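You operate a simulated robot arm through the tools that you are given. There is no shell and no other tool.

Carry out the task below with a simulated two-armed robot. There is one attempt and no reset: what you move stays moved.

JOB
Glue the hole in the blue block and press a dowel into it.
Fine: one press of the glue button, no drips; lever right down (15 mm, as the dial stands); block left on the grey slide, drawn back out; depth dial, white switch and the other blocks end as they began.

Only the result counts: the job must be done as asked and must still hold three seconds after the hand-in. Knocking over, shifting, dropping, spilling or breaking anything else fails it.

ROBOT AND FRAMES
Two 7-joint arms with fingered hands on one trunk that stands fixed in place. Base frame: the origin is at the foot of the trunk, x ahead of it, y to its left, z up; the work surface is at about z = 880. Readings come in mm, degrees, newtons and seconds.
The left shoulder is at [50, 214, 869], the right one opposite. With the tool pointing down near the work surface each hand reaches from about 340 to 880 mm from the base axis, measured 20 degrees to its own side. Payload 3 kg a hand.
The tool frame of a hand sits at the grasp point between the pads (the TCP): z along the fingers, y along the line on which they close. The tips reach 26 mm beyond it. The gripper opens to 132 mm; its body begins 73 mm behind the TCP. The gripper is a hand of 3 fingers: y runs from the thumb to the fingers, the wrist lies at [0, 0, -229] in the tool frame, and closing takes about 1.5 s.
Orientation is that of the tool frame in the base frame, as a unit quaternion [x, y, z, w]. With the fingers straight down and closing along the base's y, the tool's x points along the base's -x, its y along +y and its z along -z.

CONTROLS
- The arms move only by the tool servo_tool. It takes "left_plan", "right_plan" or both (then of equal length, played together; a hand with none holds still); each is a list of rows, each a list of 2 entries, a list of its own where there are three numbers: the shift along the tool's x, y, z in units of 50 mm (1.0 is 50 mm), then the turn, a rotation vector about the tool's x, y, z in units of 6 degrees (1.0 is 6 degrees). In form: [[[x, y, z], [ax, ay, az]], ...]. A call has 1 to 20 rows; each row shifts and turns the commanded pose from where the row before left it, along the tool's axes as they then stand. "left_fingers" and "right_fingers" are, for a hand that has rows, the opening, from 0 (shut) to 1 (fully open), set as the call begins (left out, the last holds). A call with a number of a shift or a turn outside -1 to 1 is refused whole. Each row takes 0.2 s and may step no farther than 50 mm and 8.6 degrees from the row before; otherwise, or with a gripper value out of range, the whole call is refused. Where a pose cannot be reached the arm comes as near as it can. A force on the tool above 40 N (or 10 N above the force at the start of the call, whichever is more), or a blocked arm, ends the call early, and 0.2 s more pass. Each finger travels about 72 mm/s and halts on what it meets, pressing with about 22 N; the grip force reading is that of the motor and also rises with nothing between the fingers. The clock runs only during rows and for 0.2 s after the last one: add rows that do not move to give the fingers time. It gives the time, the measured TCP pose, the force on the tool (base axes), the opening and the grip force at its end, in the units of the frame above (readings bear some noise), with the torque about the TCP (base axes, N m) and any sound that the robot's microphone picked up.
- Cameras (640 x 400 px; columns grow to the right, rows downward): "scene" is now at [26.4, -41.2, 1505.1]; the picture's right is [-0.45, -0.89, 0.00], its down [-0.53, 0.27, -0.80] and it looks along [0.71, -0.36, -0.60] (base axes); focal length 311 px, centre (320, 200). "left" rides on the left gripper at [-62, 3, -92] in its tool frame; the picture's right is [-0.05, -1.00, 0.00], its down [0.83, -0.04, -0.56] and it looks along [0.55, -0.03, 0.83] (tool axes); focal length 230 px, centre (320, 200). "right" rides on the right gripper at [62, 3, -92] in its tool frame; the picture's right is [-0.05, 1.00, 0.00], its down [-0.83, -0.04, -0.56] and it looks along [-0.55, -0.03, 0.83] (tool axes); focal length 230 px, centre (320, 200). There is no depth. A picture from a camera that has moved, and an enlarged one, comes with that camera's place and axes in the base frame and with its lens.
- get_image(camera): a new picture of that camera. It takes no simulated time.
- curl_fingers(finger1, finger2, thumb_bend, hand): sets how far each is bent, from 0 (flat) to 1 (curled in); at 0.3 the hand is open as for a grip, at 0.7 the pads meet at the TCP. One left out holds its place. A second passes; each finger stops where it meets its share of the squeeze, and holds until it gets a number again. A gripper value or a shape takes the hand back. It gives what a move gives, with no picture; readings hold the bend of each and the force on the fingers (four entries, about 0 where the hand has none), thumb and palm.
- set_grasp(shape, hand): the hand has 3 fingers and takes this shape, open, in about a second: jaw (thumb against the fingers, like two jaws); tri (thumb and two fingers); tip (a fingertip pinch); poke (one finger out to press); point (the index stretched); flat (the hand flat); cup (the hand cupped); fist (a fist). The gripper value then closes the fingers along that shape, each until it touches; the sizes above hold for jaw. It gives what a move gives, with no picture.
- pan_tilt(pan, tilt): turns the head with the scene camera to pan (to the left, within 86 degrees either way) and tilt (down, from -29 to 69), counted from straight ahead of the robot. It gives what a move gives.
- zoom(camera, box): a new picture of the part [left, top, right, bottom] of that camera's present view, enlarged. It takes no simulated time.
- hand_in(): hands the job in; it is judged then, once.

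Places have to be worked out from the pictures, the camera data and where the tool is seen. Open the grippers and draw the arms clear of the work before you hand the job in, unless the task says otherwise.

The tools are called after "Request:" as a command line: name --argument value ..., lists and objects as JSON in quotes. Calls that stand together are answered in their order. servo_tool: Moves the arms, as the interface text tells. Its arguments: {"type":"object","properties":{"left_plan":{"type":"array","items":{"type":"array"}},"left_fingers":{"type":"number"},"right_plan":{"type":"array","items":{"type":"array"}},"right_fingers":{"type":"number"}},"required":[]} The other tools are called the same way: set_grasp (shape, hand) gives the hand a shape; curl_fingers (finger1, finger2, thumb_bend, hand) moves the fingers one by one; pan_tilt (pan, tilt) turns the head that bears the scene camera; get_image (camera) takes a picture; zoom (camera, box) takes an enlarged picture of a part of a camera's view; hand_in () hands the job in.

At the start:

```text
time_s: 0.0
left_eef_pos: [435.1, -35.7, 1222.0]
left_ee_rot: [0.244, 0.97, 0.0, 0.0]
left_ft_force: [0.4, 0.5, 0.9]
left_moment: [-0.02, 0.03, 0.01]
left_gripper_width: 131.8
left_grasp_force: 0.0
left_shape: jaw
left_bend: [0.3, 0.3, 0.3]
left_finger forces: [0.1, 0.0, 0.0, 0.0, 0.1, 0.0]
right_eef_pos: [350.6, -401.7, 1235.9]
right_ee_rot: [0.243, 0.97, 0.0, 0.0]
right_ft_force: [0.0, -0.2, -0.2]
right_moment: [0.0, 0.0, 0.05]
right_gripper_width: 131.7
right_grasp_force: 0.0
right_shape: jaw
right_bend: [0.3, 0.3, 0.3]
right_finger forces: [0.0, 0.1, 0.0, 0.0, 0.0, 0.1]
head pan, tilt (commanded): [-26.9, 36.8]
```

scene: 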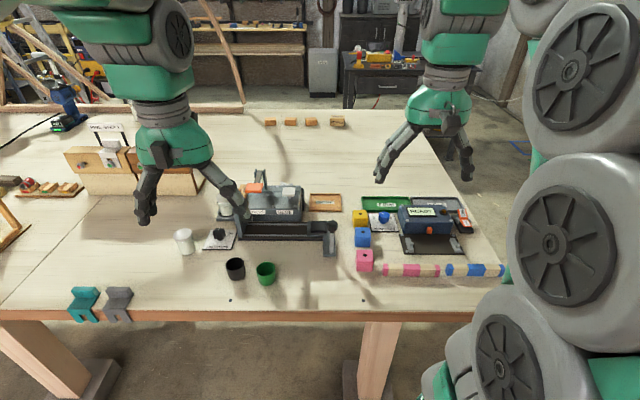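
right: 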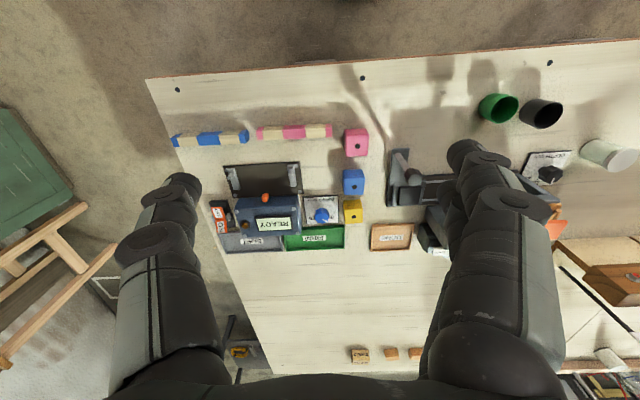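
left: 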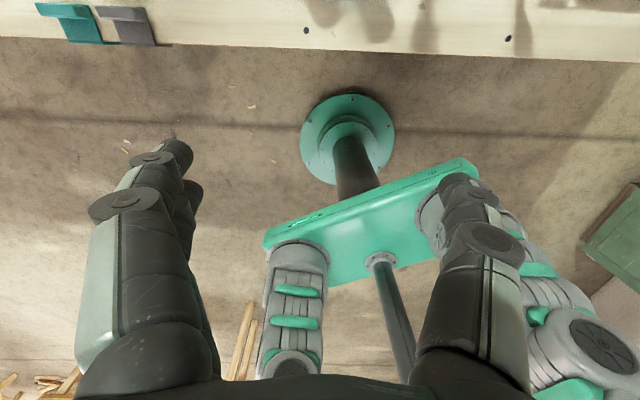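

I start by looking closely at the work area with enlarged pictures from the scene and right-hand cameras.

Request:
zoom --camera "scene" --box '[180, 160, 360, 290]'

Request:
zoom --camera "scene" --box '[330, 180, 510, 290]'

Request:
zoom --camera "right" --box '[160, 100, 400, 260]'

Request:
zoom --camera "right" --box '[360, 80, 640, 260]'

```text
3.08 times, centred on (270, 225) of scene
camera zoom: at [26.4, -41.2, 1505.1], right [-0.45, -0.89, 0.0], down [-0.53, 0.27, -0.8], along [0.71, -0.36, -0.6], focal length 957 px, centre (474, 123)
```

zoom: 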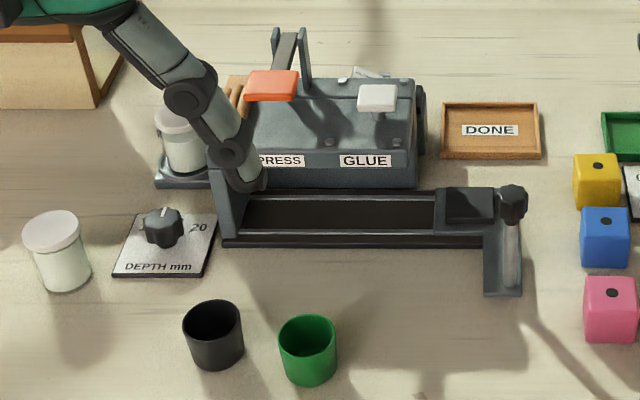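

```text
3.56 times, centred on (420, 235) of scene
camera zoom: at [26.4, -41.2, 1505.1], right [-0.45, -0.89, 0.0], down [-0.53, 0.27, -0.8], along [0.71, -0.36, -0.6], focal length 1106 px, centre (-36, 76)
```

zoom: 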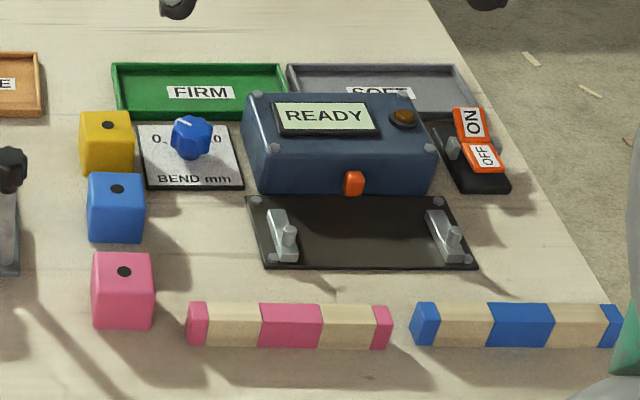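

```text
2.50 times, centred on (280, 180) of right
camera zoom: at [299.5, -369.2, 1327.7], right [0.52, 0.86, 0.0], down [0.71, -0.43, 0.56], along [0.48, -0.29, -0.83], focal length 575 px, centre (420, 250)
```

zoom: 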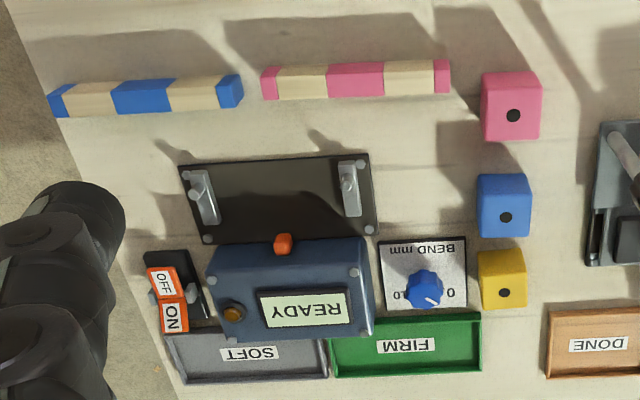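

```text
2.22 times, centred on (500, 170) of right
camera zoom: at [299.5, -369.2, 1327.7], right [0.52, 0.86, 0.0], down [0.71, -0.43, 0.56], along [0.48, -0.29, -0.83], focal length 511 px, centre (-80, 267)
```

zoom: 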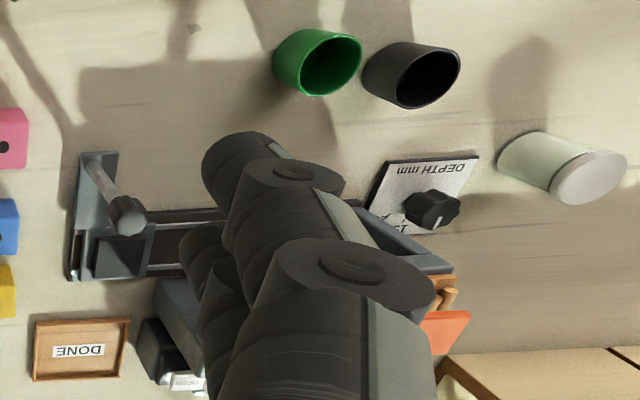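

The work is laid out along a table turned about -28° (same as the tools). The left arm hides the dowel machine, so I first draw the left hand away to the left, high above the table.

Request:
servo_tool --left_plan '[[[0, 1, 0], [0, 0, 0]], [[0, 1, 0], [0, 0, 0]], [[0, 1, 0], [0, 0, 0]], [[0, 1, 0], [0, 0, 0]], [[0, 1, 0], [0, 0, 0]]]'

```text
time_s: 1.2
left_eef_pos: [552.4, 184.6, 1220.0]
left_ee_rot: [0.244, 0.97, 0.001, 0.0]
left_ft_force: [0.8, -0.3, 0.2]
left_moment: [-0.02, 0.0, 0.02]
left_gripper_width: 131.7
left_grasp_force: 0.1
left_shape: jaw
left_bend: [0.3, 0.3, 0.3]
left_finger forces: [0.0, 0.1, 0.0, 0.0, 0.0, 0.0]
right_eef_pos: [352.0, -401.8, 1235.2]
right_ee_rot: [0.243, 0.97, 0.0, -0.001]
right_ft_force: [0.5, 0.0, 0.5]
right_moment: [-0.02, 0.0, 0.0]
right_gripper_width: 132.2
right_grasp_force: 0.1
right_shape: jaw
right_bend: [0.3, 0.3, 0.3]
right_finger forces: [0.0, 0.1, 0.0, 0.1, 0.0, 0.0]
head pan, tilt (commanded): [-26.9, 36.8]
```

The left arm moved clear to the left. Now I look at the machine again in detail.

Request:
get_image --camera "scene"

Request:
zoom --camera "scene" --box '[200, 170, 350, 264]'

Request:
zoom --camera "right" --box '[360, 80, 640, 260]'

Request:
get_image --camera "left"

```text
taken
camera scene: at [26.4, -41.2, 1505.1], right [-0.45, -0.89, 0.0], down [-0.53, 0.27, -0.8], along [0.71, -0.36, -0.6], focal length 311 px, centre (320, 200)
```

scene: 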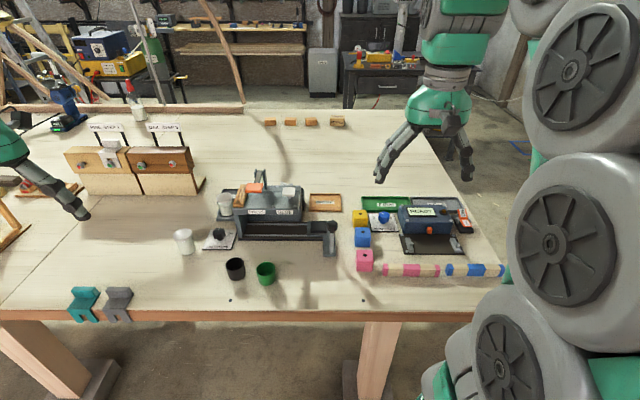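

```text
4.26 times, centred on (275, 217) of scene
camera zoom: at [26.4, -41.2, 1505.1], right [-0.45, -0.89, 0.0], down [-0.53, 0.27, -0.8], along [0.71, -0.36, -0.6], focal length 1324 px, centre (512, 128)
```

zoom: 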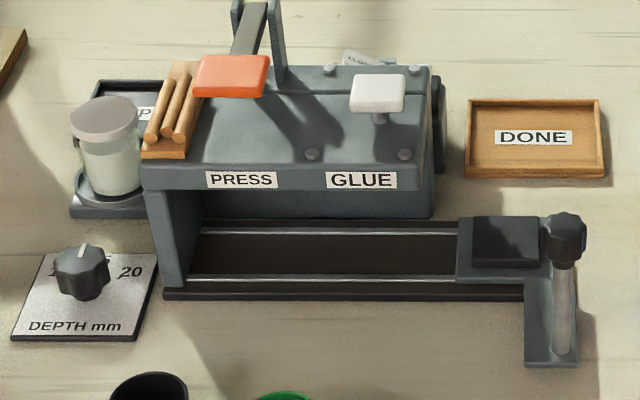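

```text
2.22 times, centred on (500, 170) of right
camera zoom: at [299.5, -369.3, 1327.7], right [0.52, 0.86, 0.0], down [0.71, -0.43, 0.56], along [0.48, -0.29, -0.83], focal length 511 px, centre (-80, 267)
```

zoom: 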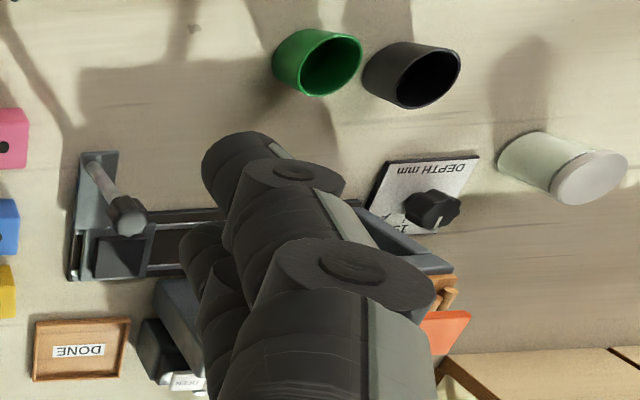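

```text
taken
camera left: at [608.8, 158.2, 1312.5], right [-0.43, -0.9, 0.0], down [-0.75, 0.35, 0.56], along [-0.5, 0.24, -0.83], focal length 230 px, centre (320, 200)
```

left: 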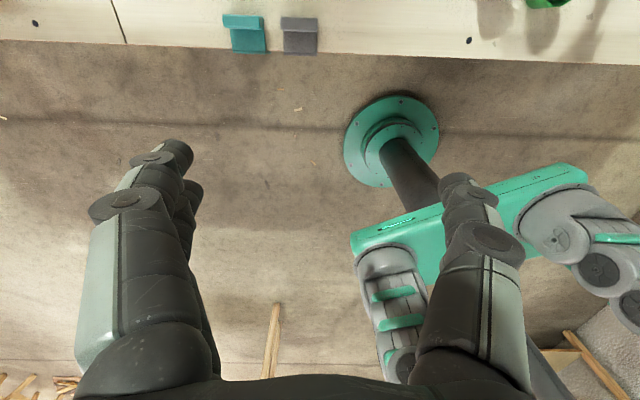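

The machine shows an orange lever over PRESS, a white button over GLUE, a slide with a knob post at its right end, and a label "CLO…" at the back. I bring the right hand left (staying high) so its camera looks on the machine between its fingers.

Request:
servo_tool --right_plan '[[[0, 1, 0], [0, 0, 0]], [[0, 1, 0], [0, 0, 0]], [[0, 1, 0], [0, 0, 0]], [[0, 1, 0], [0, 0, 0]], [[0, 1, 0], [0, 0, 0]], [[0, 0.8, 0], [0, 0, 0]]]'

Request:
get_image --camera "right"

```text
time_s: 2.6
left_eef_pos: [552.0, 184.3, 1219.2]
left_ee_rot: [0.242, 0.97, 0.0, 0.0]
left_ft_force: [0.0, 0.0, 0.4]
left_moment: [-0.02, -0.04, -0.04]
left_gripper_width: 132.0
left_grasp_force: 0.1
left_shape: jaw
left_bend: [0.3, 0.3, 0.3]
left_finger forces: [0.1, 0.1, 0.0, 0.1, 0.1, 0.0]
right_eef_pos: [487.3, -142.5, 1234.2]
right_ee_rot: [0.243, 0.97, 0.001, 0.0]
right_ft_force: [0.2, -1.1, 0.0]
right_moment: [0.01, 0.05, 0.0]
right_gripper_width: 131.7
right_grasp_force: 0.1
right_shape: jaw
right_bend: [0.3, 0.3, 0.3]
right_finger forces: [0.0, 0.1, 0.0, 0.1, 0.0, 0.0]
head pan, tilt (commanded): [-26.9, 36.8]
```

```text
taken
camera right: at [435.7, -111.5, 1326.4], right [0.52, 0.86, 0.0], down [0.71, -0.43, 0.55], along [0.47, -0.29, -0.83], focal length 230 px, centre (320, 200)
```

right: 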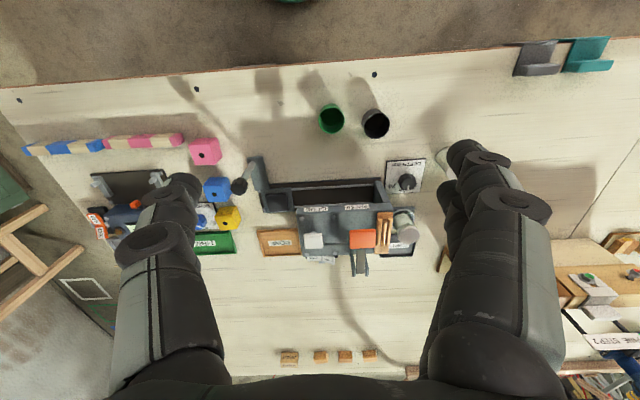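

Now the machine lies clear between the fingers; I enlarge it.

Request:
zoom --camera "right" --box '[225, 145, 435, 280]'

Request:
zoom --camera "right" --box '[290, 190, 430, 280]'

Request:
zoom --camera "right" --box '[180, 130, 300, 260]'

```text
2.96 times, centred on (330, 212) of right
camera zoom: at [435.7, -111.5, 1326.4], right [0.52, 0.86, 0.0], down [0.71, -0.43, 0.55], along [0.47, -0.29, -0.83], focal length 682 px, centre (290, 163)
```

zoom: 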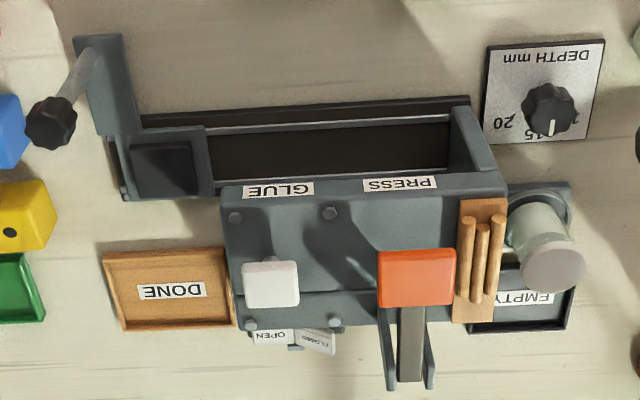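

```text
4.44 times, centred on (360, 235) of right
camera zoom: at [435.7, -111.5, 1326.4], right [0.52, 0.86, 0.0], down [0.71, -0.43, 0.55], along [0.47, -0.29, -0.83], focal length 1022 px, centre (142, 44)
```

zoom: 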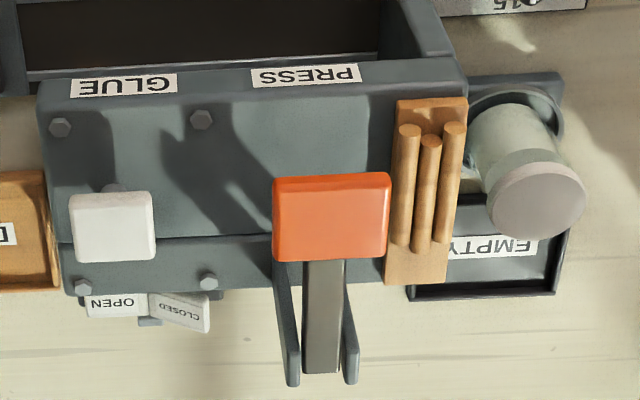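

```text
3.08 times, centred on (240, 195) of right
camera zoom: at [435.7, -111.5, 1326.4], right [0.52, 0.86, 0.0], down [0.71, -0.43, 0.55], along [0.47, -0.29, -0.83], focal length 708 px, centre (566, 215)
```

zoom: 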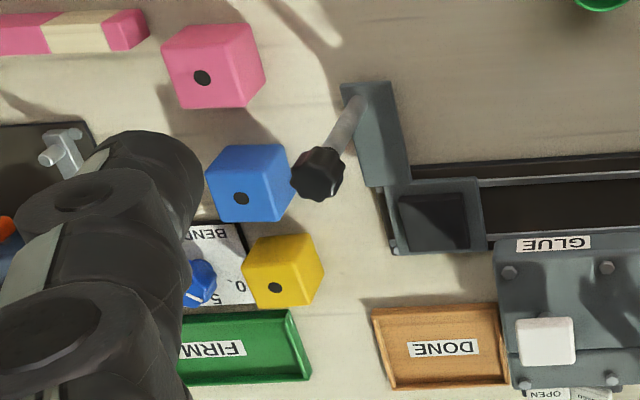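

The white OPEN/CLOSED switch sits behind the machine, the dial points at 15, and dowels lie in a rack by PRESS. I go forward 120 mm, staying high, to see the switch and the jars from nearer overhead.

Request:
servo_tool --right_plan '[[[-1, 0, 0], [0, 0, 0]], [[-1, 0, 0], [0, 0, 0]], [[-0.4, 0, 0], [0, 0, 0]]]'

Request:
get_image --camera "right"

Request:
zoom --camera "right" --box '[270, 100, 410, 200]'

```text
time_s: 3.4
left_eef_pos: [554.1, 185.2, 1218.8]
left_ee_rot: [0.243, 0.97, 0.0, 0.0]
left_ft_force: [-0.5, -0.3, -0.5]
left_moment: [0.0, 0.03, 0.02]
left_gripper_width: 132.0
left_grasp_force: 0.1
left_shape: jaw
left_bend: [0.3, 0.3, 0.3]
left_finger forces: [0.0, 0.0, 0.0, 0.1, 0.0, 0.1]
right_eef_pos: [584.4, -195.7, 1233.1]
right_ee_rot: [0.243, 0.97, 0.0, 0.001]
right_ft_force: [0.3, -0.3, 0.1]
right_moment: [-0.01, 0.02, -0.01]
right_gripper_width: 131.9
right_grasp_force: 0.1
right_shape: jaw
right_bend: [0.3, 0.3, 0.3]
right_finger forces: [0.0, 0.1, 0.0, 0.0, 0.0, 0.0]
right hand out of reach, approached as far as the arm can: row 3
head pan, tilt (commanded): [-26.9, 36.8]
```

```text
taken
camera right: at [532.6, -164.1, 1324.4], right [0.52, 0.86, 0.0], down [0.71, -0.43, 0.56], along [0.48, -0.29, -0.83], focal length 230 px, centre (320, 200)
```

right: 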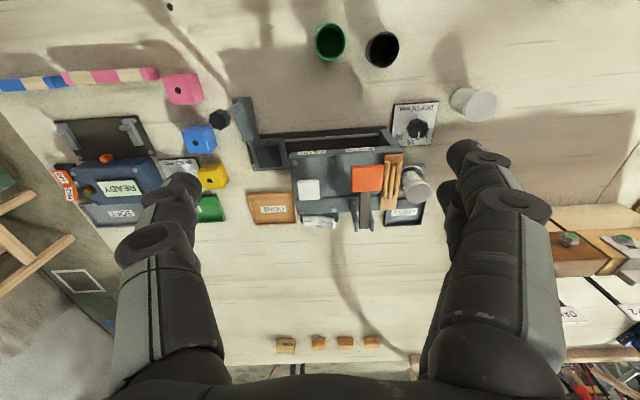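

```text
4.00 times, centred on (340, 150) of right
camera zoom: at [532.6, -164.1, 1324.4], right [0.52, 0.86, 0.0], down [0.71, -0.43, 0.56], along [0.48, -0.29, -0.83], focal length 920 px, centre (240, 400)
```

zoom: 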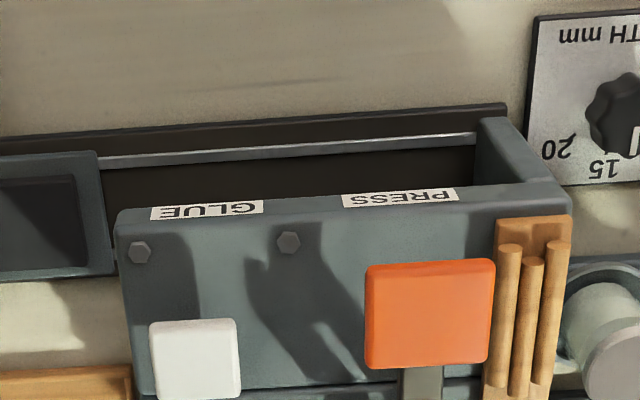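

Request:
zoom --camera "right" --box '[285, 170, 395, 245]'

Request:
zoom --camera "right" --box '[380, 80, 500, 230]'

Request:
zoom --camera "scene" --box '[165, 180, 255, 260]'

```text
5.33 times, centred on (340, 208) of right
camera zoom: at [532.6, -164.1, 1324.4], right [0.52, 0.86, 0.0], down [0.71, -0.43, 0.56], along [0.48, -0.29, -0.83], focal length 1227 px, centre (213, 160)
```

zoom: 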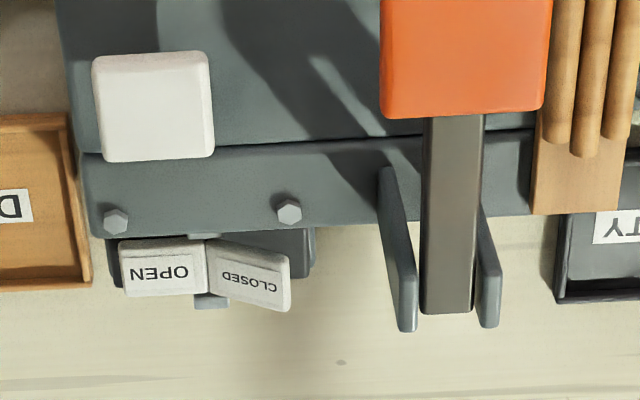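

```text
2.67 times, centred on (440, 155) of right
camera zoom: at [532.6, -164.1, 1324.4], right [0.52, 0.86, 0.0], down [0.71, -0.43, 0.56], along [0.48, -0.29, -0.83], focal length 614 px, centre (0, 320)
```

zoom: 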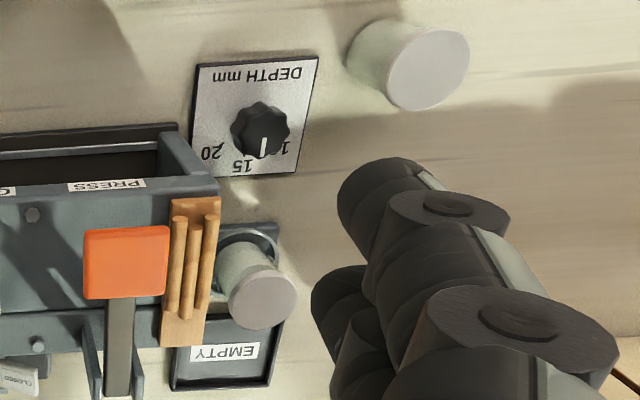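

```text
5.00 times, centred on (210, 220) of scene
camera zoom: at [26.5, -41.2, 1505.1], right [-0.45, -0.89, 0.0], down [-0.53, 0.27, -0.8], along [0.71, -0.36, -0.6], focal length 1556 px, centre (870, 100)
```

zoom: 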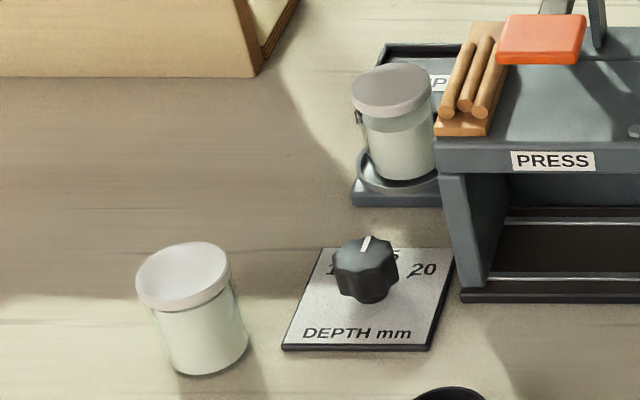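

The mounted jar still holds glue. I want to be sure how the rocker switches show their state, so I compare the ON/OFF rocker (display READY) with the OPEN/CLOSED one.

Request:
zoom --camera "scene" --box '[445, 200, 485, 240]'

Request:
zoom --camera "right" --box '[40, 150, 130, 230]'

Request:
zoom --camera "right" --box '[300, 205, 350, 235]'

Request:
zoom --camera "scene" --box '[260, 170, 320, 210]'

```text
10.00 times, centred on (465, 220) of scene
camera zoom: at [26.5, -41.2, 1505.1], right [-0.45, -0.89, 0.0], down [-0.53, 0.27, -0.8], along [0.71, -0.36, -0.6], focal length 3112 px, centre (-1130, 0)
```

zoom: 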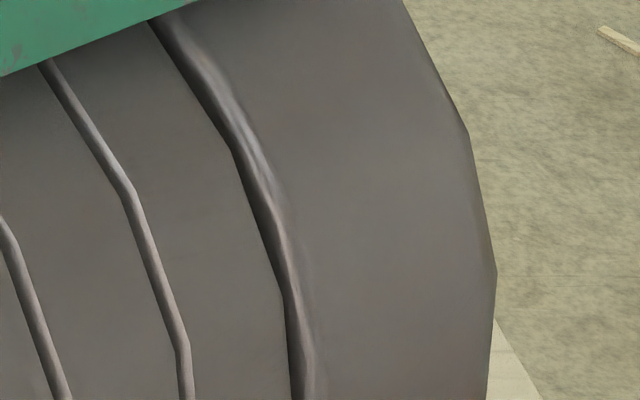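

```text
5.00 times, centred on (85, 190) of right
camera zoom: at [532.6, -164.1, 1324.4], right [0.52, 0.86, 0.0], down [0.71, -0.43, 0.56], along [0.48, -0.29, -0.83], focal length 1150 px, centre (1495, 250)
```

zoom: 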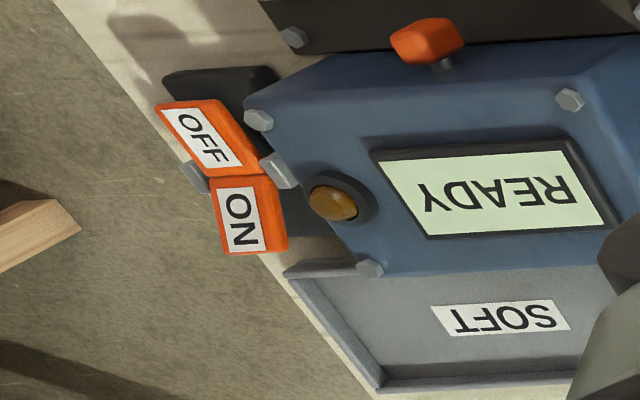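

```text
12.80 times, centred on (325, 220) of right
camera zoom: at [532.6, -164.1, 1324.4], right [0.52, 0.86, 0.0], down [0.71, -0.43, 0.56], along [0.48, -0.29, -0.83], focal length 2945 px, centre (256, -56)
```

zoom: 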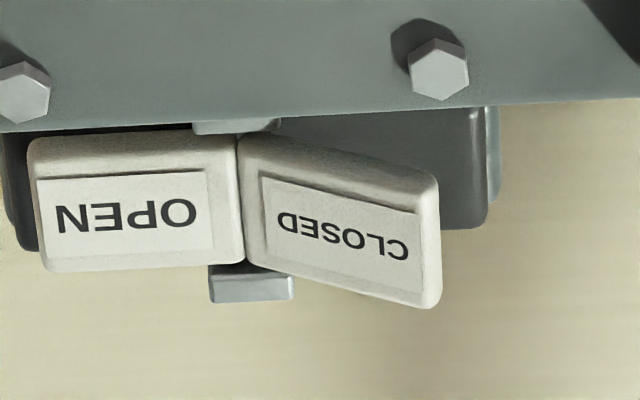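

```text
10.00 times, centred on (290, 190) of scene
camera zoom: at [26.5, -41.2, 1505.1], right [-0.45, -0.89, 0.0], down [-0.53, 0.27, -0.8], along [0.71, -0.36, -0.6], focal length 3112 px, centre (620, 300)
```

zoom: 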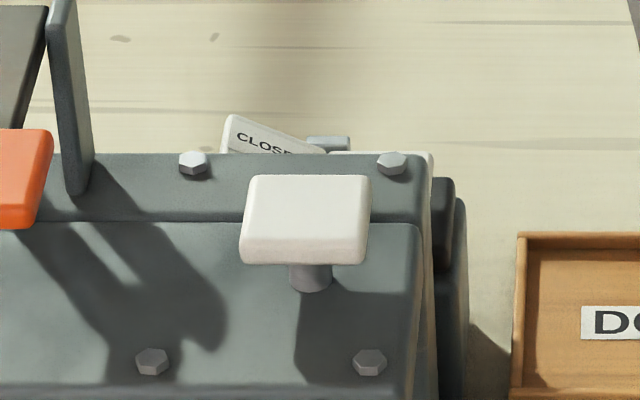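

Both rockers read alike: the pressed (level) half is the state, so the glue valve is OPEN and stays so. Now I part-close the right hand in free air to learn the hand's side profile and sizes.

Request:
servo_tool --right_plan '[[[0.6, 0, 0], [0, 0, 0]], [[0, 0, 0], [0, 0, 0]], [[0, 0, 0], [0, 0, 0]], [[0, 0, 0], [0, 0, 0]]]' --right_fingers 0.45

Request:
get_image --camera "scene"

Request:
get_image --camera "right"

```text
time_s: 4.4
left_eef_pos: [551.8, 185.8, 1219.9]
left_ee_rot: [0.242, 0.97, 0.0, 0.001]
left_ft_force: [1.0, -0.2, -0.1]
left_moment: [0.0, -0.02, -0.01]
left_gripper_width: 132.1
left_grasp_force: 0.1
left_shape: jaw
left_bend: [0.3, 0.3, 0.3]
left_finger forces: [0.0, 0.0, 0.0, 0.0, 0.0, 0.0]
right_eef_pos: [559.4, -181.1, 1232.0]
right_ee_rot: [0.243, 0.97, 0.0, 0.001]
right_ft_force: [0.0, 0.6, 0.5]
right_moment: [0.04, 0.0, -0.03]
right_gripper_width: 60.2
right_grasp_force: 0.0
right_shape: jaw
right_bend: [0.73, 0.73, 0.7]
right_finger forces: [0.1, 0.0, 0.1, 0.0, 0.1, 0.0]
head pan, tilt (commanded): [-26.9, 36.8]
```

```text
taken
camera scene: at [26.4, -41.2, 1505.1], right [-0.45, -0.89, 0.0], down [-0.53, 0.27, -0.8], along [0.71, -0.36, -0.6], focal length 311 px, centre (320, 200)
```

scene: 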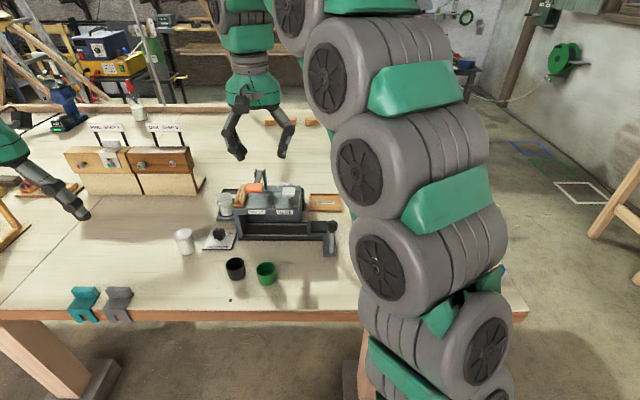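

```text
taken
camera right: at [506.9, -149.5, 1324.9], right [0.52, 0.86, 0.0], down [0.71, -0.43, 0.56], along [0.48, -0.29, -0.83], focal length 230 px, centre (320, 200)
```

right: 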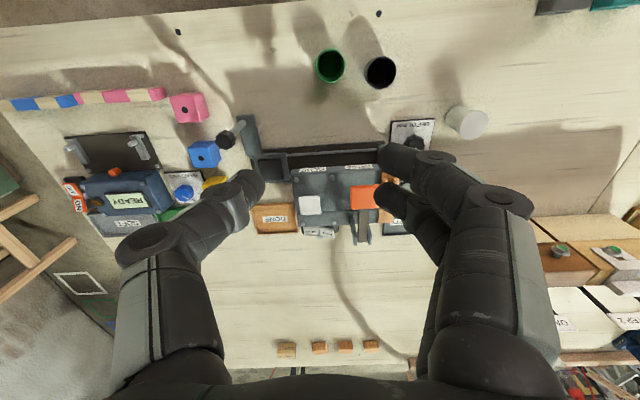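

Request:
zoom --camera "scene" --box '[200, 60, 320, 170]'

Request:
zoom --camera "scene" --box '[290, 200, 350, 265]'

```text
3.64 times, centred on (260, 115) of scene
camera zoom: at [26.4, -41.2, 1505.1], right [-0.45, -0.89, 0.0], down [-0.53, 0.27, -0.8], along [0.71, -0.36, -0.6], focal length 1132 px, centre (538, 509)
```

zoom: 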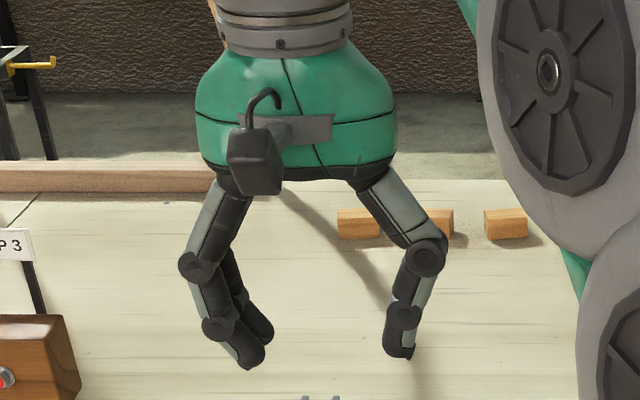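

```text
6.15 times, centred on (320, 232) of scene
camera zoom: at [26.4, -41.2, 1505.1], right [-0.45, -0.89, 0.0], down [-0.53, 0.27, -0.8], along [0.71, -0.36, -0.6], focal length 1915 px, centre (320, 0)
```

zoom: 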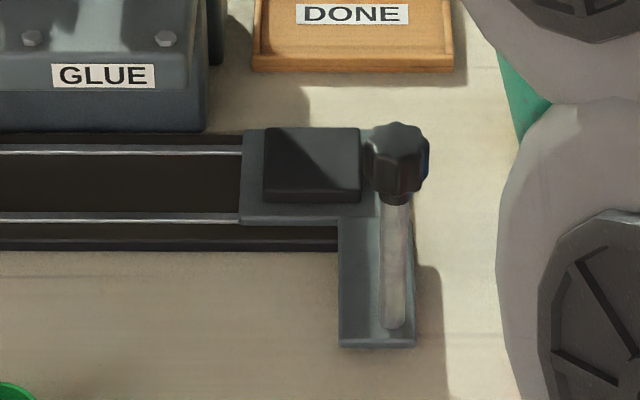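

The hand is about ±70 mm wide at its knuckles; the slide's knob post stands at about u=630, w=-41 (table axes), z to about 1000. I lower the right hand in front of the machine and pitch it forward, to look beneath the slab for the glue nozzle and the press.

Request:
servo_tool --right_plan '[[[0.4, 0, 0.9], [0, 0, 0]], [[0, 0, 1], [0, 0, 0]], [[0, 0, 1], [0, 0, 0]], [[0, 0, 1], [0, 0, 0]], [[0, 0, 0], [0, -1, 0]], [[0, 0, 0], [0, -1, 0]], [[0, 0, 0], [0, -1, 0]], [[0, 0, 0], [0, -1, 0]], [[0, 0, 0], [0, -1, 0]], [[0, 0, 0], [0, -1, 0]], [[0, 0, 0], [0, -1, 0]]]'

Request:
get_image --camera "right"

```text
time_s: 6.8
left_eef_pos: [552.4, 185.6, 1220.1]
left_ee_rot: [0.243, 0.97, 0.0, -0.001]
left_ft_force: [-0.3, 1.0, -0.2]
left_moment: [-0.02, 0.01, -0.02]
left_gripper_width: 131.9
left_grasp_force: 0.1
left_shape: jaw
left_bend: [0.3, 0.3, 0.3]
left_finger forces: [0.1, 0.1, 0.0, 0.0, 0.0, 0.1]
right_eef_pos: [540.2, -173.1, 1036.2]
right_ee_rot: [0.227, 0.905, -0.087, 0.349]
right_ft_force: [0.5, 0.1, 0.6]
right_moment: [-0.01, 0.0, 0.0]
right_gripper_width: 59.9
right_grasp_force: 0.2
right_shape: jaw
right_bend: [0.73, 0.73, 0.7]
right_finger forces: [0.0, 0.0, 0.0, 0.0, 0.1, 0.1]
head pan, tilt (commanded): [-26.9, 36.8]
```

```text
taken
camera right: at [448.0, -120.4, 1064.0], right [0.5, 0.86, 0.03], down [0.19, -0.15, 0.97], along [0.84, -0.48, -0.25], focal length 230 px, centre (320, 200)
```

right: 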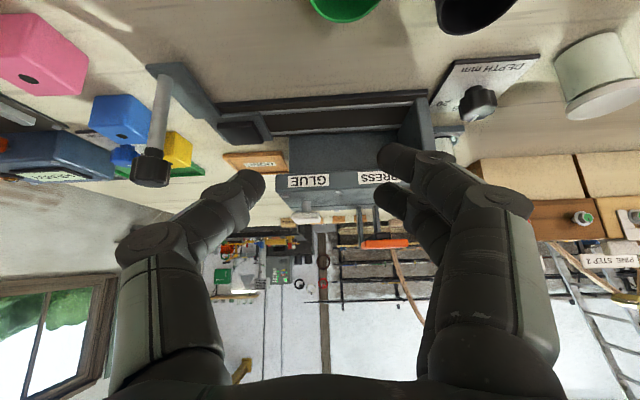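

Request:
zoom --camera "right" --box '[200, 80, 460, 220]'

Request:
zoom --camera "right" --box '[120, 50, 300, 200]'

```text
2.46 times, centred on (330, 150) of right
camera zoom: at [448.0, -120.4, 1064.0], right [0.5, 0.86, 0.03], down [0.19, -0.15, 0.97], along [0.84, -0.48, -0.25], focal length 566 px, centre (295, 323)
```

zoom: 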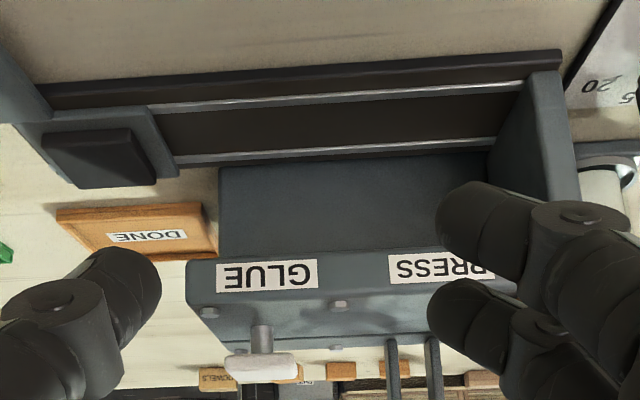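

```text
2.67 times, centred on (210, 125) of right
camera zoom: at [448.0, -120.4, 1064.0], right [0.5, 0.86, 0.03], down [0.19, -0.15, 0.97], along [0.84, -0.48, -0.25], focal length 614 px, centre (613, 400)
```

zoom: 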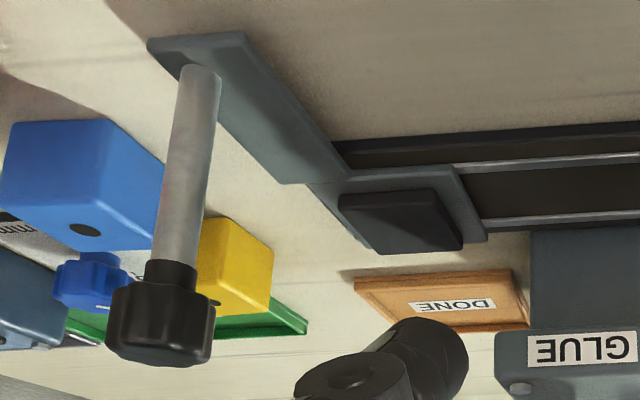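

The black square on the slide is a raised pad (block sits on it), and the glue button is a plunger. I pitch the hand further and lower it so that the camera looks up under the slab.

Request:
servo_tool --right_plan '[[[0, 0, 0], [0, -1, 0]], [[0, 0, 0], [0, -1, 0]], [[0, 0, 0], [0, -1, 0]], [[0, 0, 0], [0, -1, 0]], [[0, 0, 0], [0, -1, 0]], [[0.45, 0, 0.15], [0, 0, 0]], [[0.5, 0, 0.16], [0, 0, 0]]]'

Request:
get_image --camera "right"

```text
time_s: 8.6
left_eef_pos: [552.1, 185.9, 1220.3]
left_ee_rot: [0.243, 0.97, 0.0, 0.0]
left_ft_force: [-0.4, 0.0, -0.8]
left_moment: [-0.01, -0.01, -0.01]
left_gripper_width: 131.9
left_grasp_force: 0.0
left_shape: jaw
left_bend: [0.3, 0.3, 0.3]
left_finger forces: [0.0, 0.1, 0.0, 0.0, 0.1, 0.0]
right_eef_pos: [549.5, -150.6, 1030.8]
right_ee_rot: [0.23, 0.834, -0.115, 0.488]
right_ft_force: [0.6, 0.5, 0.2]
right_moment: [0.03, -0.02, 0.02]
right_gripper_width: 59.7
right_grasp_force: 0.1
right_shape: jaw
right_bend: [0.73, 0.73, 0.7]
right_finger forces: [0.0, 0.0, 0.0, 0.0, 0.1, 0.0]
right hand out of reach, approached as far as the arm can: row 3, 4, 5, 6, 7
head pan, tilt (commanded): [-26.9, 36.8]
stopped in row 7 (right hand): the arm was blocked; the commanded pose is now the measured one
```

```text
taken
camera right: at [455.9, -92.9, 1023.5], right [0.52, 0.85, 0.08], down [-0.1, -0.03, 0.99], along [0.85, -0.52, 0.07], focal length 230 px, centre (320, 200)
```

right: 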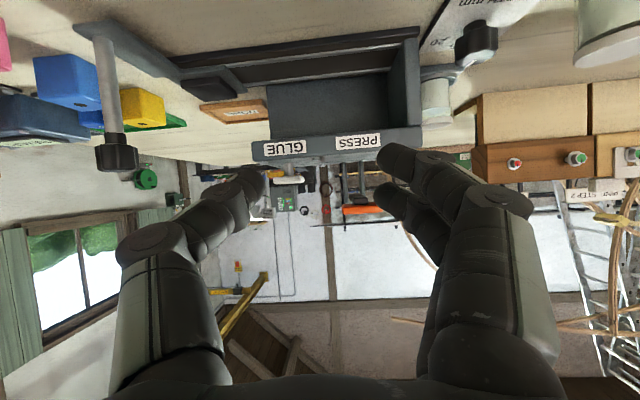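

Request:
zoom --camera "right" --box '[190, 20, 450, 220]'

```text
2.00 times, centred on (320, 120) of right
camera zoom: at [455.9, -92.9, 1023.5], right [0.52, 0.85, 0.08], down [-0.1, -0.03, 0.99], along [0.85, -0.52, 0.07], focal length 460 px, centre (320, 360)
```

zoom: 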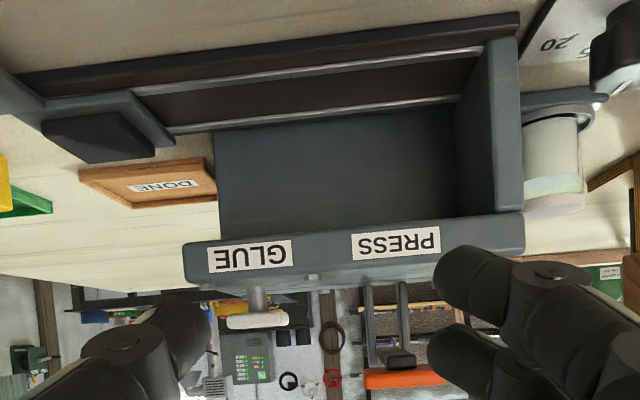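

The view is still from above the slab's lower edge and the arm met a joint limit. I try easing the pitch a little and going straight down from here to bring the camera to the slab's underside height.

Request:
servo_tool --right_plan '[[[0, 0, 0], [0, 0.7, 0]], [[0.41, 0, 0.28], [0, 0, 0]], [[0.41, 0, 0.28], [0, 0, 0]]]'

Request:
get_image --camera "right"

```text
time_s: 9.4
left_eef_pos: [553.3, 184.6, 1219.9]
left_ee_rot: [0.243, 0.97, 0.0, 0.0]
left_ft_force: [-0.2, -0.4, 0.5]
left_moment: [0.03, 0.03, 0.02]
left_gripper_width: 132.0
left_grasp_force: 0.2
left_shape: jaw
left_bend: [0.3, 0.3, 0.3]
left_finger forces: [0.0, 0.0, 0.1, 0.0, 0.0, 0.1]
right_eef_pos: [551.1, -149.6, 1007.5]
right_ee_rot: [0.233, 0.851, -0.107, 0.458]
right_ft_force: [-0.2, 0.3, 0.3]
right_moment: [-0.02, 0.0, -0.04]
right_gripper_width: 59.7
right_grasp_force: 0.1
right_shape: jaw
right_bend: [0.73, 0.73, 0.7]
right_finger forces: [0.0, 0.0, 0.0, 0.0, 0.0, 0.0]
right hand out of reach, approached as far as the arm can: row 3
head pan, tilt (commanded): [-26.9, 36.8]
```

```text
taken
camera right: at [456.9, -92.3, 1007.9], right [0.52, 0.85, 0.07], down [-0.04, -0.07, 1.0], along [0.85, -0.52, 0.0], focal length 230 px, centre (320, 200)
```

right: 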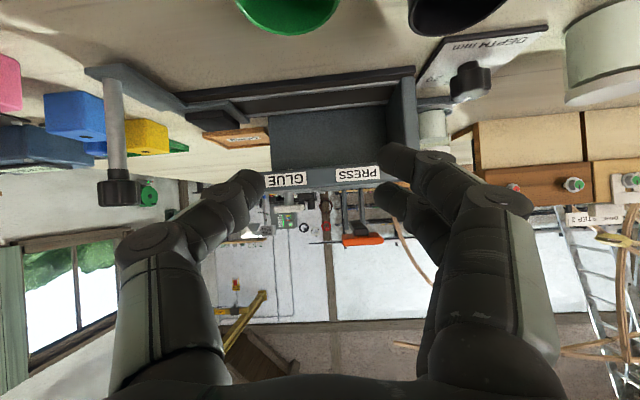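

I shift the hand forward, down and slightly right, which unfolds the arm and lowers the camera to just beneath the slab edge.

Request:
servo_tool --right_plan '[[[0.02, -0.4, 0.6], [0, 0, 0]], [[0.02, -0.4, 0.6], [0, 0, 0]], [[0.2, 0, 0.5], [0, 0, 0]]]'

Request:
get_image --camera "right"

```text
time_s: 10.2
left_eef_pos: [553.1, 185.2, 1220.2]
left_ee_rot: [0.243, 0.97, 0.0, 0.0]
left_ft_force: [0.1, -0.7, 0.9]
left_moment: [0.02, -0.02, -0.01]
left_gripper_width: 131.8
left_grasp_force: 0.0
left_shape: jaw
left_bend: [0.3, 0.3, 0.3]
left_finger forces: [0.0, 0.0, 0.0, 0.0, 0.0, 0.0]
right_eef_pos: [578.4, -172.4, 971.3]
right_ee_rot: [0.229, 0.857, -0.098, 0.452]
right_ft_force: [1.0, 0.0, 0.0]
right_moment: [0.02, 0.03, -0.02]
right_gripper_width: 59.7
right_grasp_force: 0.0
right_shape: jaw
right_bend: [0.73, 0.73, 0.7]
right_finger forces: [0.1, 0.0, 0.0, 0.1, 0.0, 0.1]
right hand out of reach, approached as far as the arm can: row 1, 2, 3
head pan, tilt (commanded): [-26.9, 36.8]
```

```text
taken
camera right: at [482.9, -115.9, 974.8], right [0.5, 0.86, 0.08], down [-0.02, -0.08, 1.0], along [0.86, -0.5, -0.02], focal length 230 px, centre (320, 200)
```

right: 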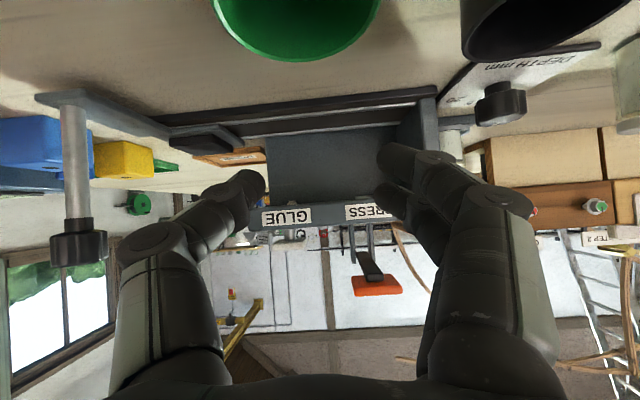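

Request:
zoom --camera "right" --box '[220, 80, 440, 240]'

```text
2.50 times, centred on (330, 160) of right
camera zoom: at [482.9, -115.9, 974.8], right [0.5, 0.86, 0.08], down [-0.02, -0.08, 1.0], along [0.86, -0.5, -0.02], focal length 575 px, centre (295, 300)
```

zoom: 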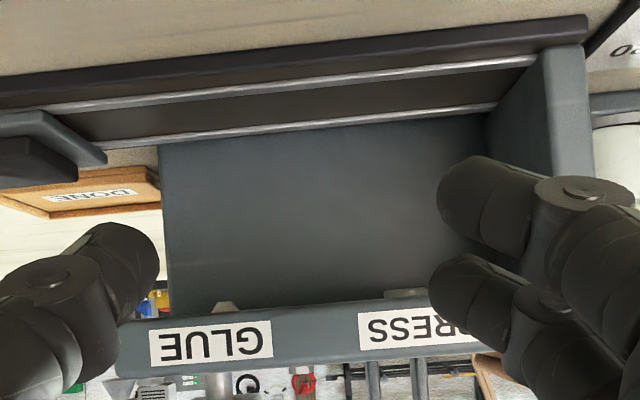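

From this height I see the nozzle tip peeping under the slab behind the GLUE label (w≈89) and the ram under PRESS (w≈163.5): both stations line up with their labels. Now I raise the hand and pitch it back to vertical.

Request:
servo_tool --right_plan '[[[-0.6, 0, -0.8], [0, 0, 0]], [[-0.6, 0, -0.8], [0, 0, 0]], [[0, 0, 0], [0, 1, 0]], [[0, 0, 0], [0, 1, 0]], [[0, 0, 0], [0, 1, 0]], [[0, 0, 0], [0, 1, 0]], [[0, 0, 0], [0, 1, 0]], [[0, 0, 0], [0, 1, 0]], [[0, 0, 0], [0, 1, 0]], [[0, 0, 0], [0, 1, 0]], [[0, 0, 0], [0, 1, 0]]]'

```text
time_s: 12.6
left_eef_pos: [553.1, 184.9, 1219.6]
left_ee_rot: [0.242, 0.97, 0.0, 0.0]
left_ft_force: [-0.6, -0.2, 0.7]
left_moment: [0.02, -0.01, 0.01]
left_gripper_width: 131.8
left_grasp_force: 0.1
left_shape: jaw
left_bend: [0.3, 0.3, 0.3]
left_finger forces: [0.0, 0.0, 0.0, 0.0, 0.1, 0.0]
right_eef_pos: [552.0, -168.5, 1060.8]
right_ee_rot: [0.255, 0.966, 0.011, 0.022]
right_ft_force: [-0.3, -0.1, -0.2]
right_moment: [-0.01, 0.01, 0.0]
right_gripper_width: 59.7
right_grasp_force: 0.0
right_shape: jaw
right_bend: [0.73, 0.73, 0.7]
right_finger forces: [0.0, 0.0, 0.0, 0.0, 0.0, 0.0]
head pan, tilt (commanded): [-26.9, 36.8]
```

The hand is almost vertical again; I correct its small tilt, rise a little, and move right to above the near side of the blue block for a close look.

Request:
servo_tool --right_plan '[[[0, 0, -0.4], [0.306, 0.357, -0.237]], [[-0.2, -0.95, 0], [0, 0, 0]], [[-0.2, -0.95, 0], [0, 0, 0]], [[-0.2, -0.95, 0], [0, 0, 0]], [[-0.2, -0.95, 0], [0, 0, 0]], [[-0.2, -0.95, 0], [0, 0, 0]]]' --right_fingers 0.55

Request:
get_image --camera "right"

```text
time_s: 14.0
left_eef_pos: [552.4, 185.4, 1219.3]
left_ee_rot: [0.243, 0.97, 0.0, 0.0]
left_ft_force: [-0.5, 0.0, -0.4]
left_moment: [0.0, 0.02, -0.02]
left_gripper_width: 132.0
left_grasp_force: 0.0
left_shape: jaw
left_bend: [0.3, 0.3, 0.3]
left_finger forces: [0.0, 0.0, 0.0, 0.1, 0.0, 0.0]
right_eef_pos: [486.0, -402.3, 1082.4]
right_ee_rot: [0.244, 0.97, -0.001, 0.001]
right_ft_force: [-0.4, -0.4, 0.6]
right_moment: [0.03, 0.0, -0.01]
right_gripper_width: 72.3
right_grasp_force: 0.1
right_shape: jaw
right_bend: [0.72, 0.72, 0.7]
right_finger forces: [0.0, 0.1, 0.2, 0.0, 0.0, 0.1]
head pan, tilt (commanded): [-26.9, 36.8]
```

```text
taken
camera right: at [433.0, -370.0, 1175.0], right [0.52, 0.86, 0.0], down [0.71, -0.43, 0.56], along [0.47, -0.29, -0.83], focal length 230 px, centre (320, 200)
```

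right: 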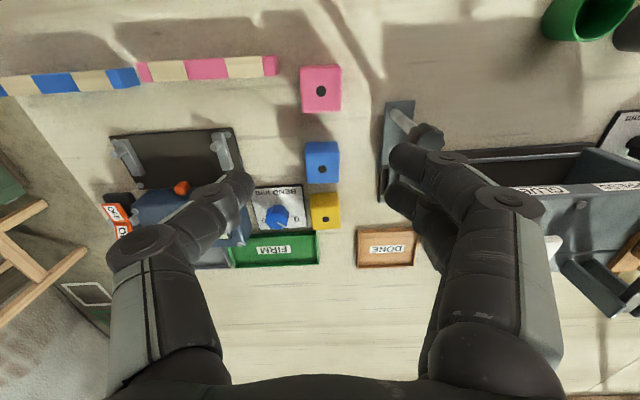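

Request:
zoom --camera "right" --box '[260, 50, 400, 240]'

Request:
zoom --camera "right" --box '[280, 120, 360, 200]'

```text
2.11 times, centred on (330, 145) of right
camera zoom: at [433.0, -370.0, 1175.0], right [0.52, 0.86, 0.0], down [0.71, -0.43, 0.56], along [0.47, -0.29, -0.83], focal length 484 px, centre (299, 316)
```

zoom: 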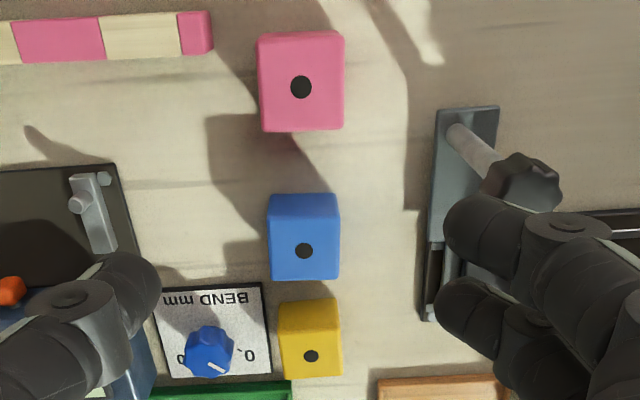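

```text
5.00 times, centred on (320, 160) of right
camera zoom: at [433.0, -370.0, 1175.0], right [0.52, 0.86, 0.0], down [0.71, -0.43, 0.56], along [0.47, -0.29, -0.83], focal length 1150 px, centre (320, 400)
```

zoom: 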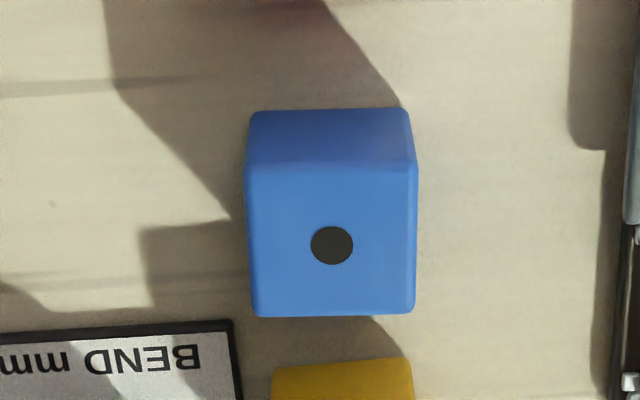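

The blue block is square to the table with its hole at u≈680, w≈-124.5, top z≈920; the hand is at u=618.5, w=-124.4. I move 61 mm forward and down to TCP z≈913 with the fingers open 72 mm.

Request:
servo_tool --right_plan '[[[-0.61, 0, 0], [0, 0, 0]], [[-0.61, 0, 0], [0, 0, 0]], [[0, 0, 0.85], [0, 0, 0]], [[0, 0, 0.85], [0, 0, 0]], [[0, 0, 0.85], [0, 0, 0]]]'

Request:
get_image --camera "right"

Request:
get_image --camera "scene"

```text
time_s: 15.2
left_eef_pos: [552.3, 184.7, 1219.7]
left_ee_rot: [0.243, 0.97, 0.0, 0.001]
left_ft_force: [0.3, 0.0, 0.1]
left_moment: [-0.01, 0.01, 0.03]
left_gripper_width: 131.7
left_grasp_force: 0.2
left_shape: jaw
left_bend: [0.3, 0.3, 0.3]
left_finger forces: [0.1, 0.0, 0.0, 0.1, 0.0, 0.0]
right_eef_pos: [536.0, -430.1, 954.6]
right_ee_rot: [0.244, 0.97, 0.0, -0.001]
right_ft_force: [0.1, 0.2, -1.3]
right_moment: [0.03, 0.0, 0.0]
right_gripper_width: 71.9
right_grasp_force: 0.0
right_shape: jaw
right_bend: [0.72, 0.72, 0.7]
right_finger forces: [0.0, 0.1, 0.0, 0.0, 0.0, 0.0]
head pan, tilt (commanded): [-26.9, 36.8]
```

```text
taken
camera right: at [484.2, -398.3, 1047.2], right [0.52, 0.86, 0.0], down [0.71, -0.43, 0.55], along [0.47, -0.29, -0.83], focal length 230 px, centre (320, 200)
```

right: 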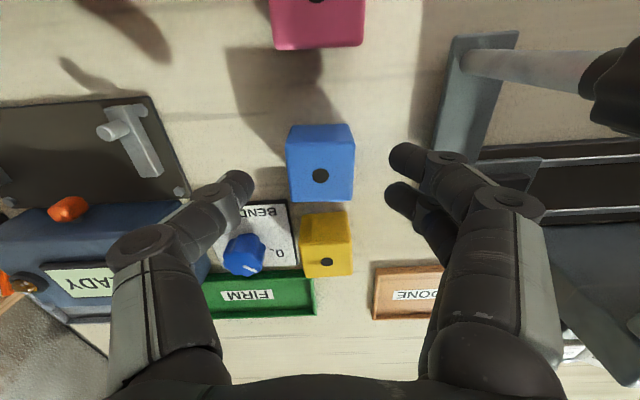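

```text
taken
camera scene: at [26.5, -41.2, 1505.1], right [-0.45, -0.89, 0.0], down [-0.53, 0.27, -0.8], along [0.71, -0.36, -0.6], focal length 311 px, centre (320, 200)
```

scene: 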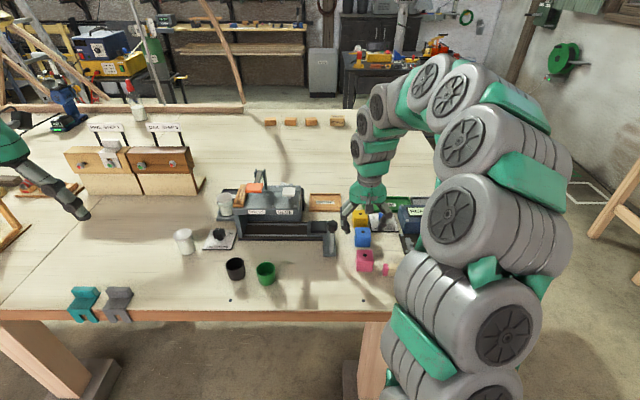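

Request:
zoom --camera "scene" --box '[300, 170, 440, 280]'

```text
3.64 times, centred on (370, 225) of scene
camera zoom: at [26.5, -41.2, 1505.1], right [-0.45, -0.89, 0.0], down [-0.53, 0.27, -0.8], along [0.71, -0.36, -0.6], focal length 1132 px, centre (138, 109)
```

zoom: 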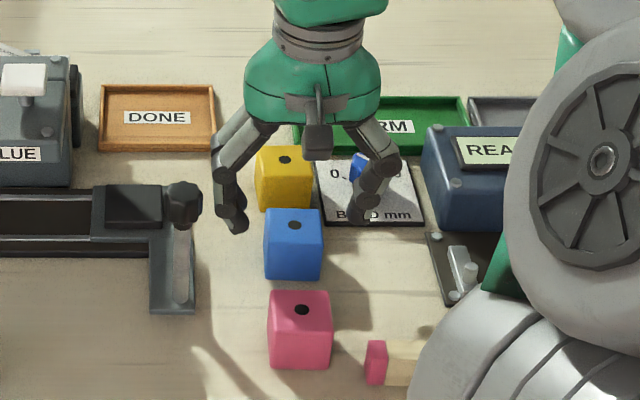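

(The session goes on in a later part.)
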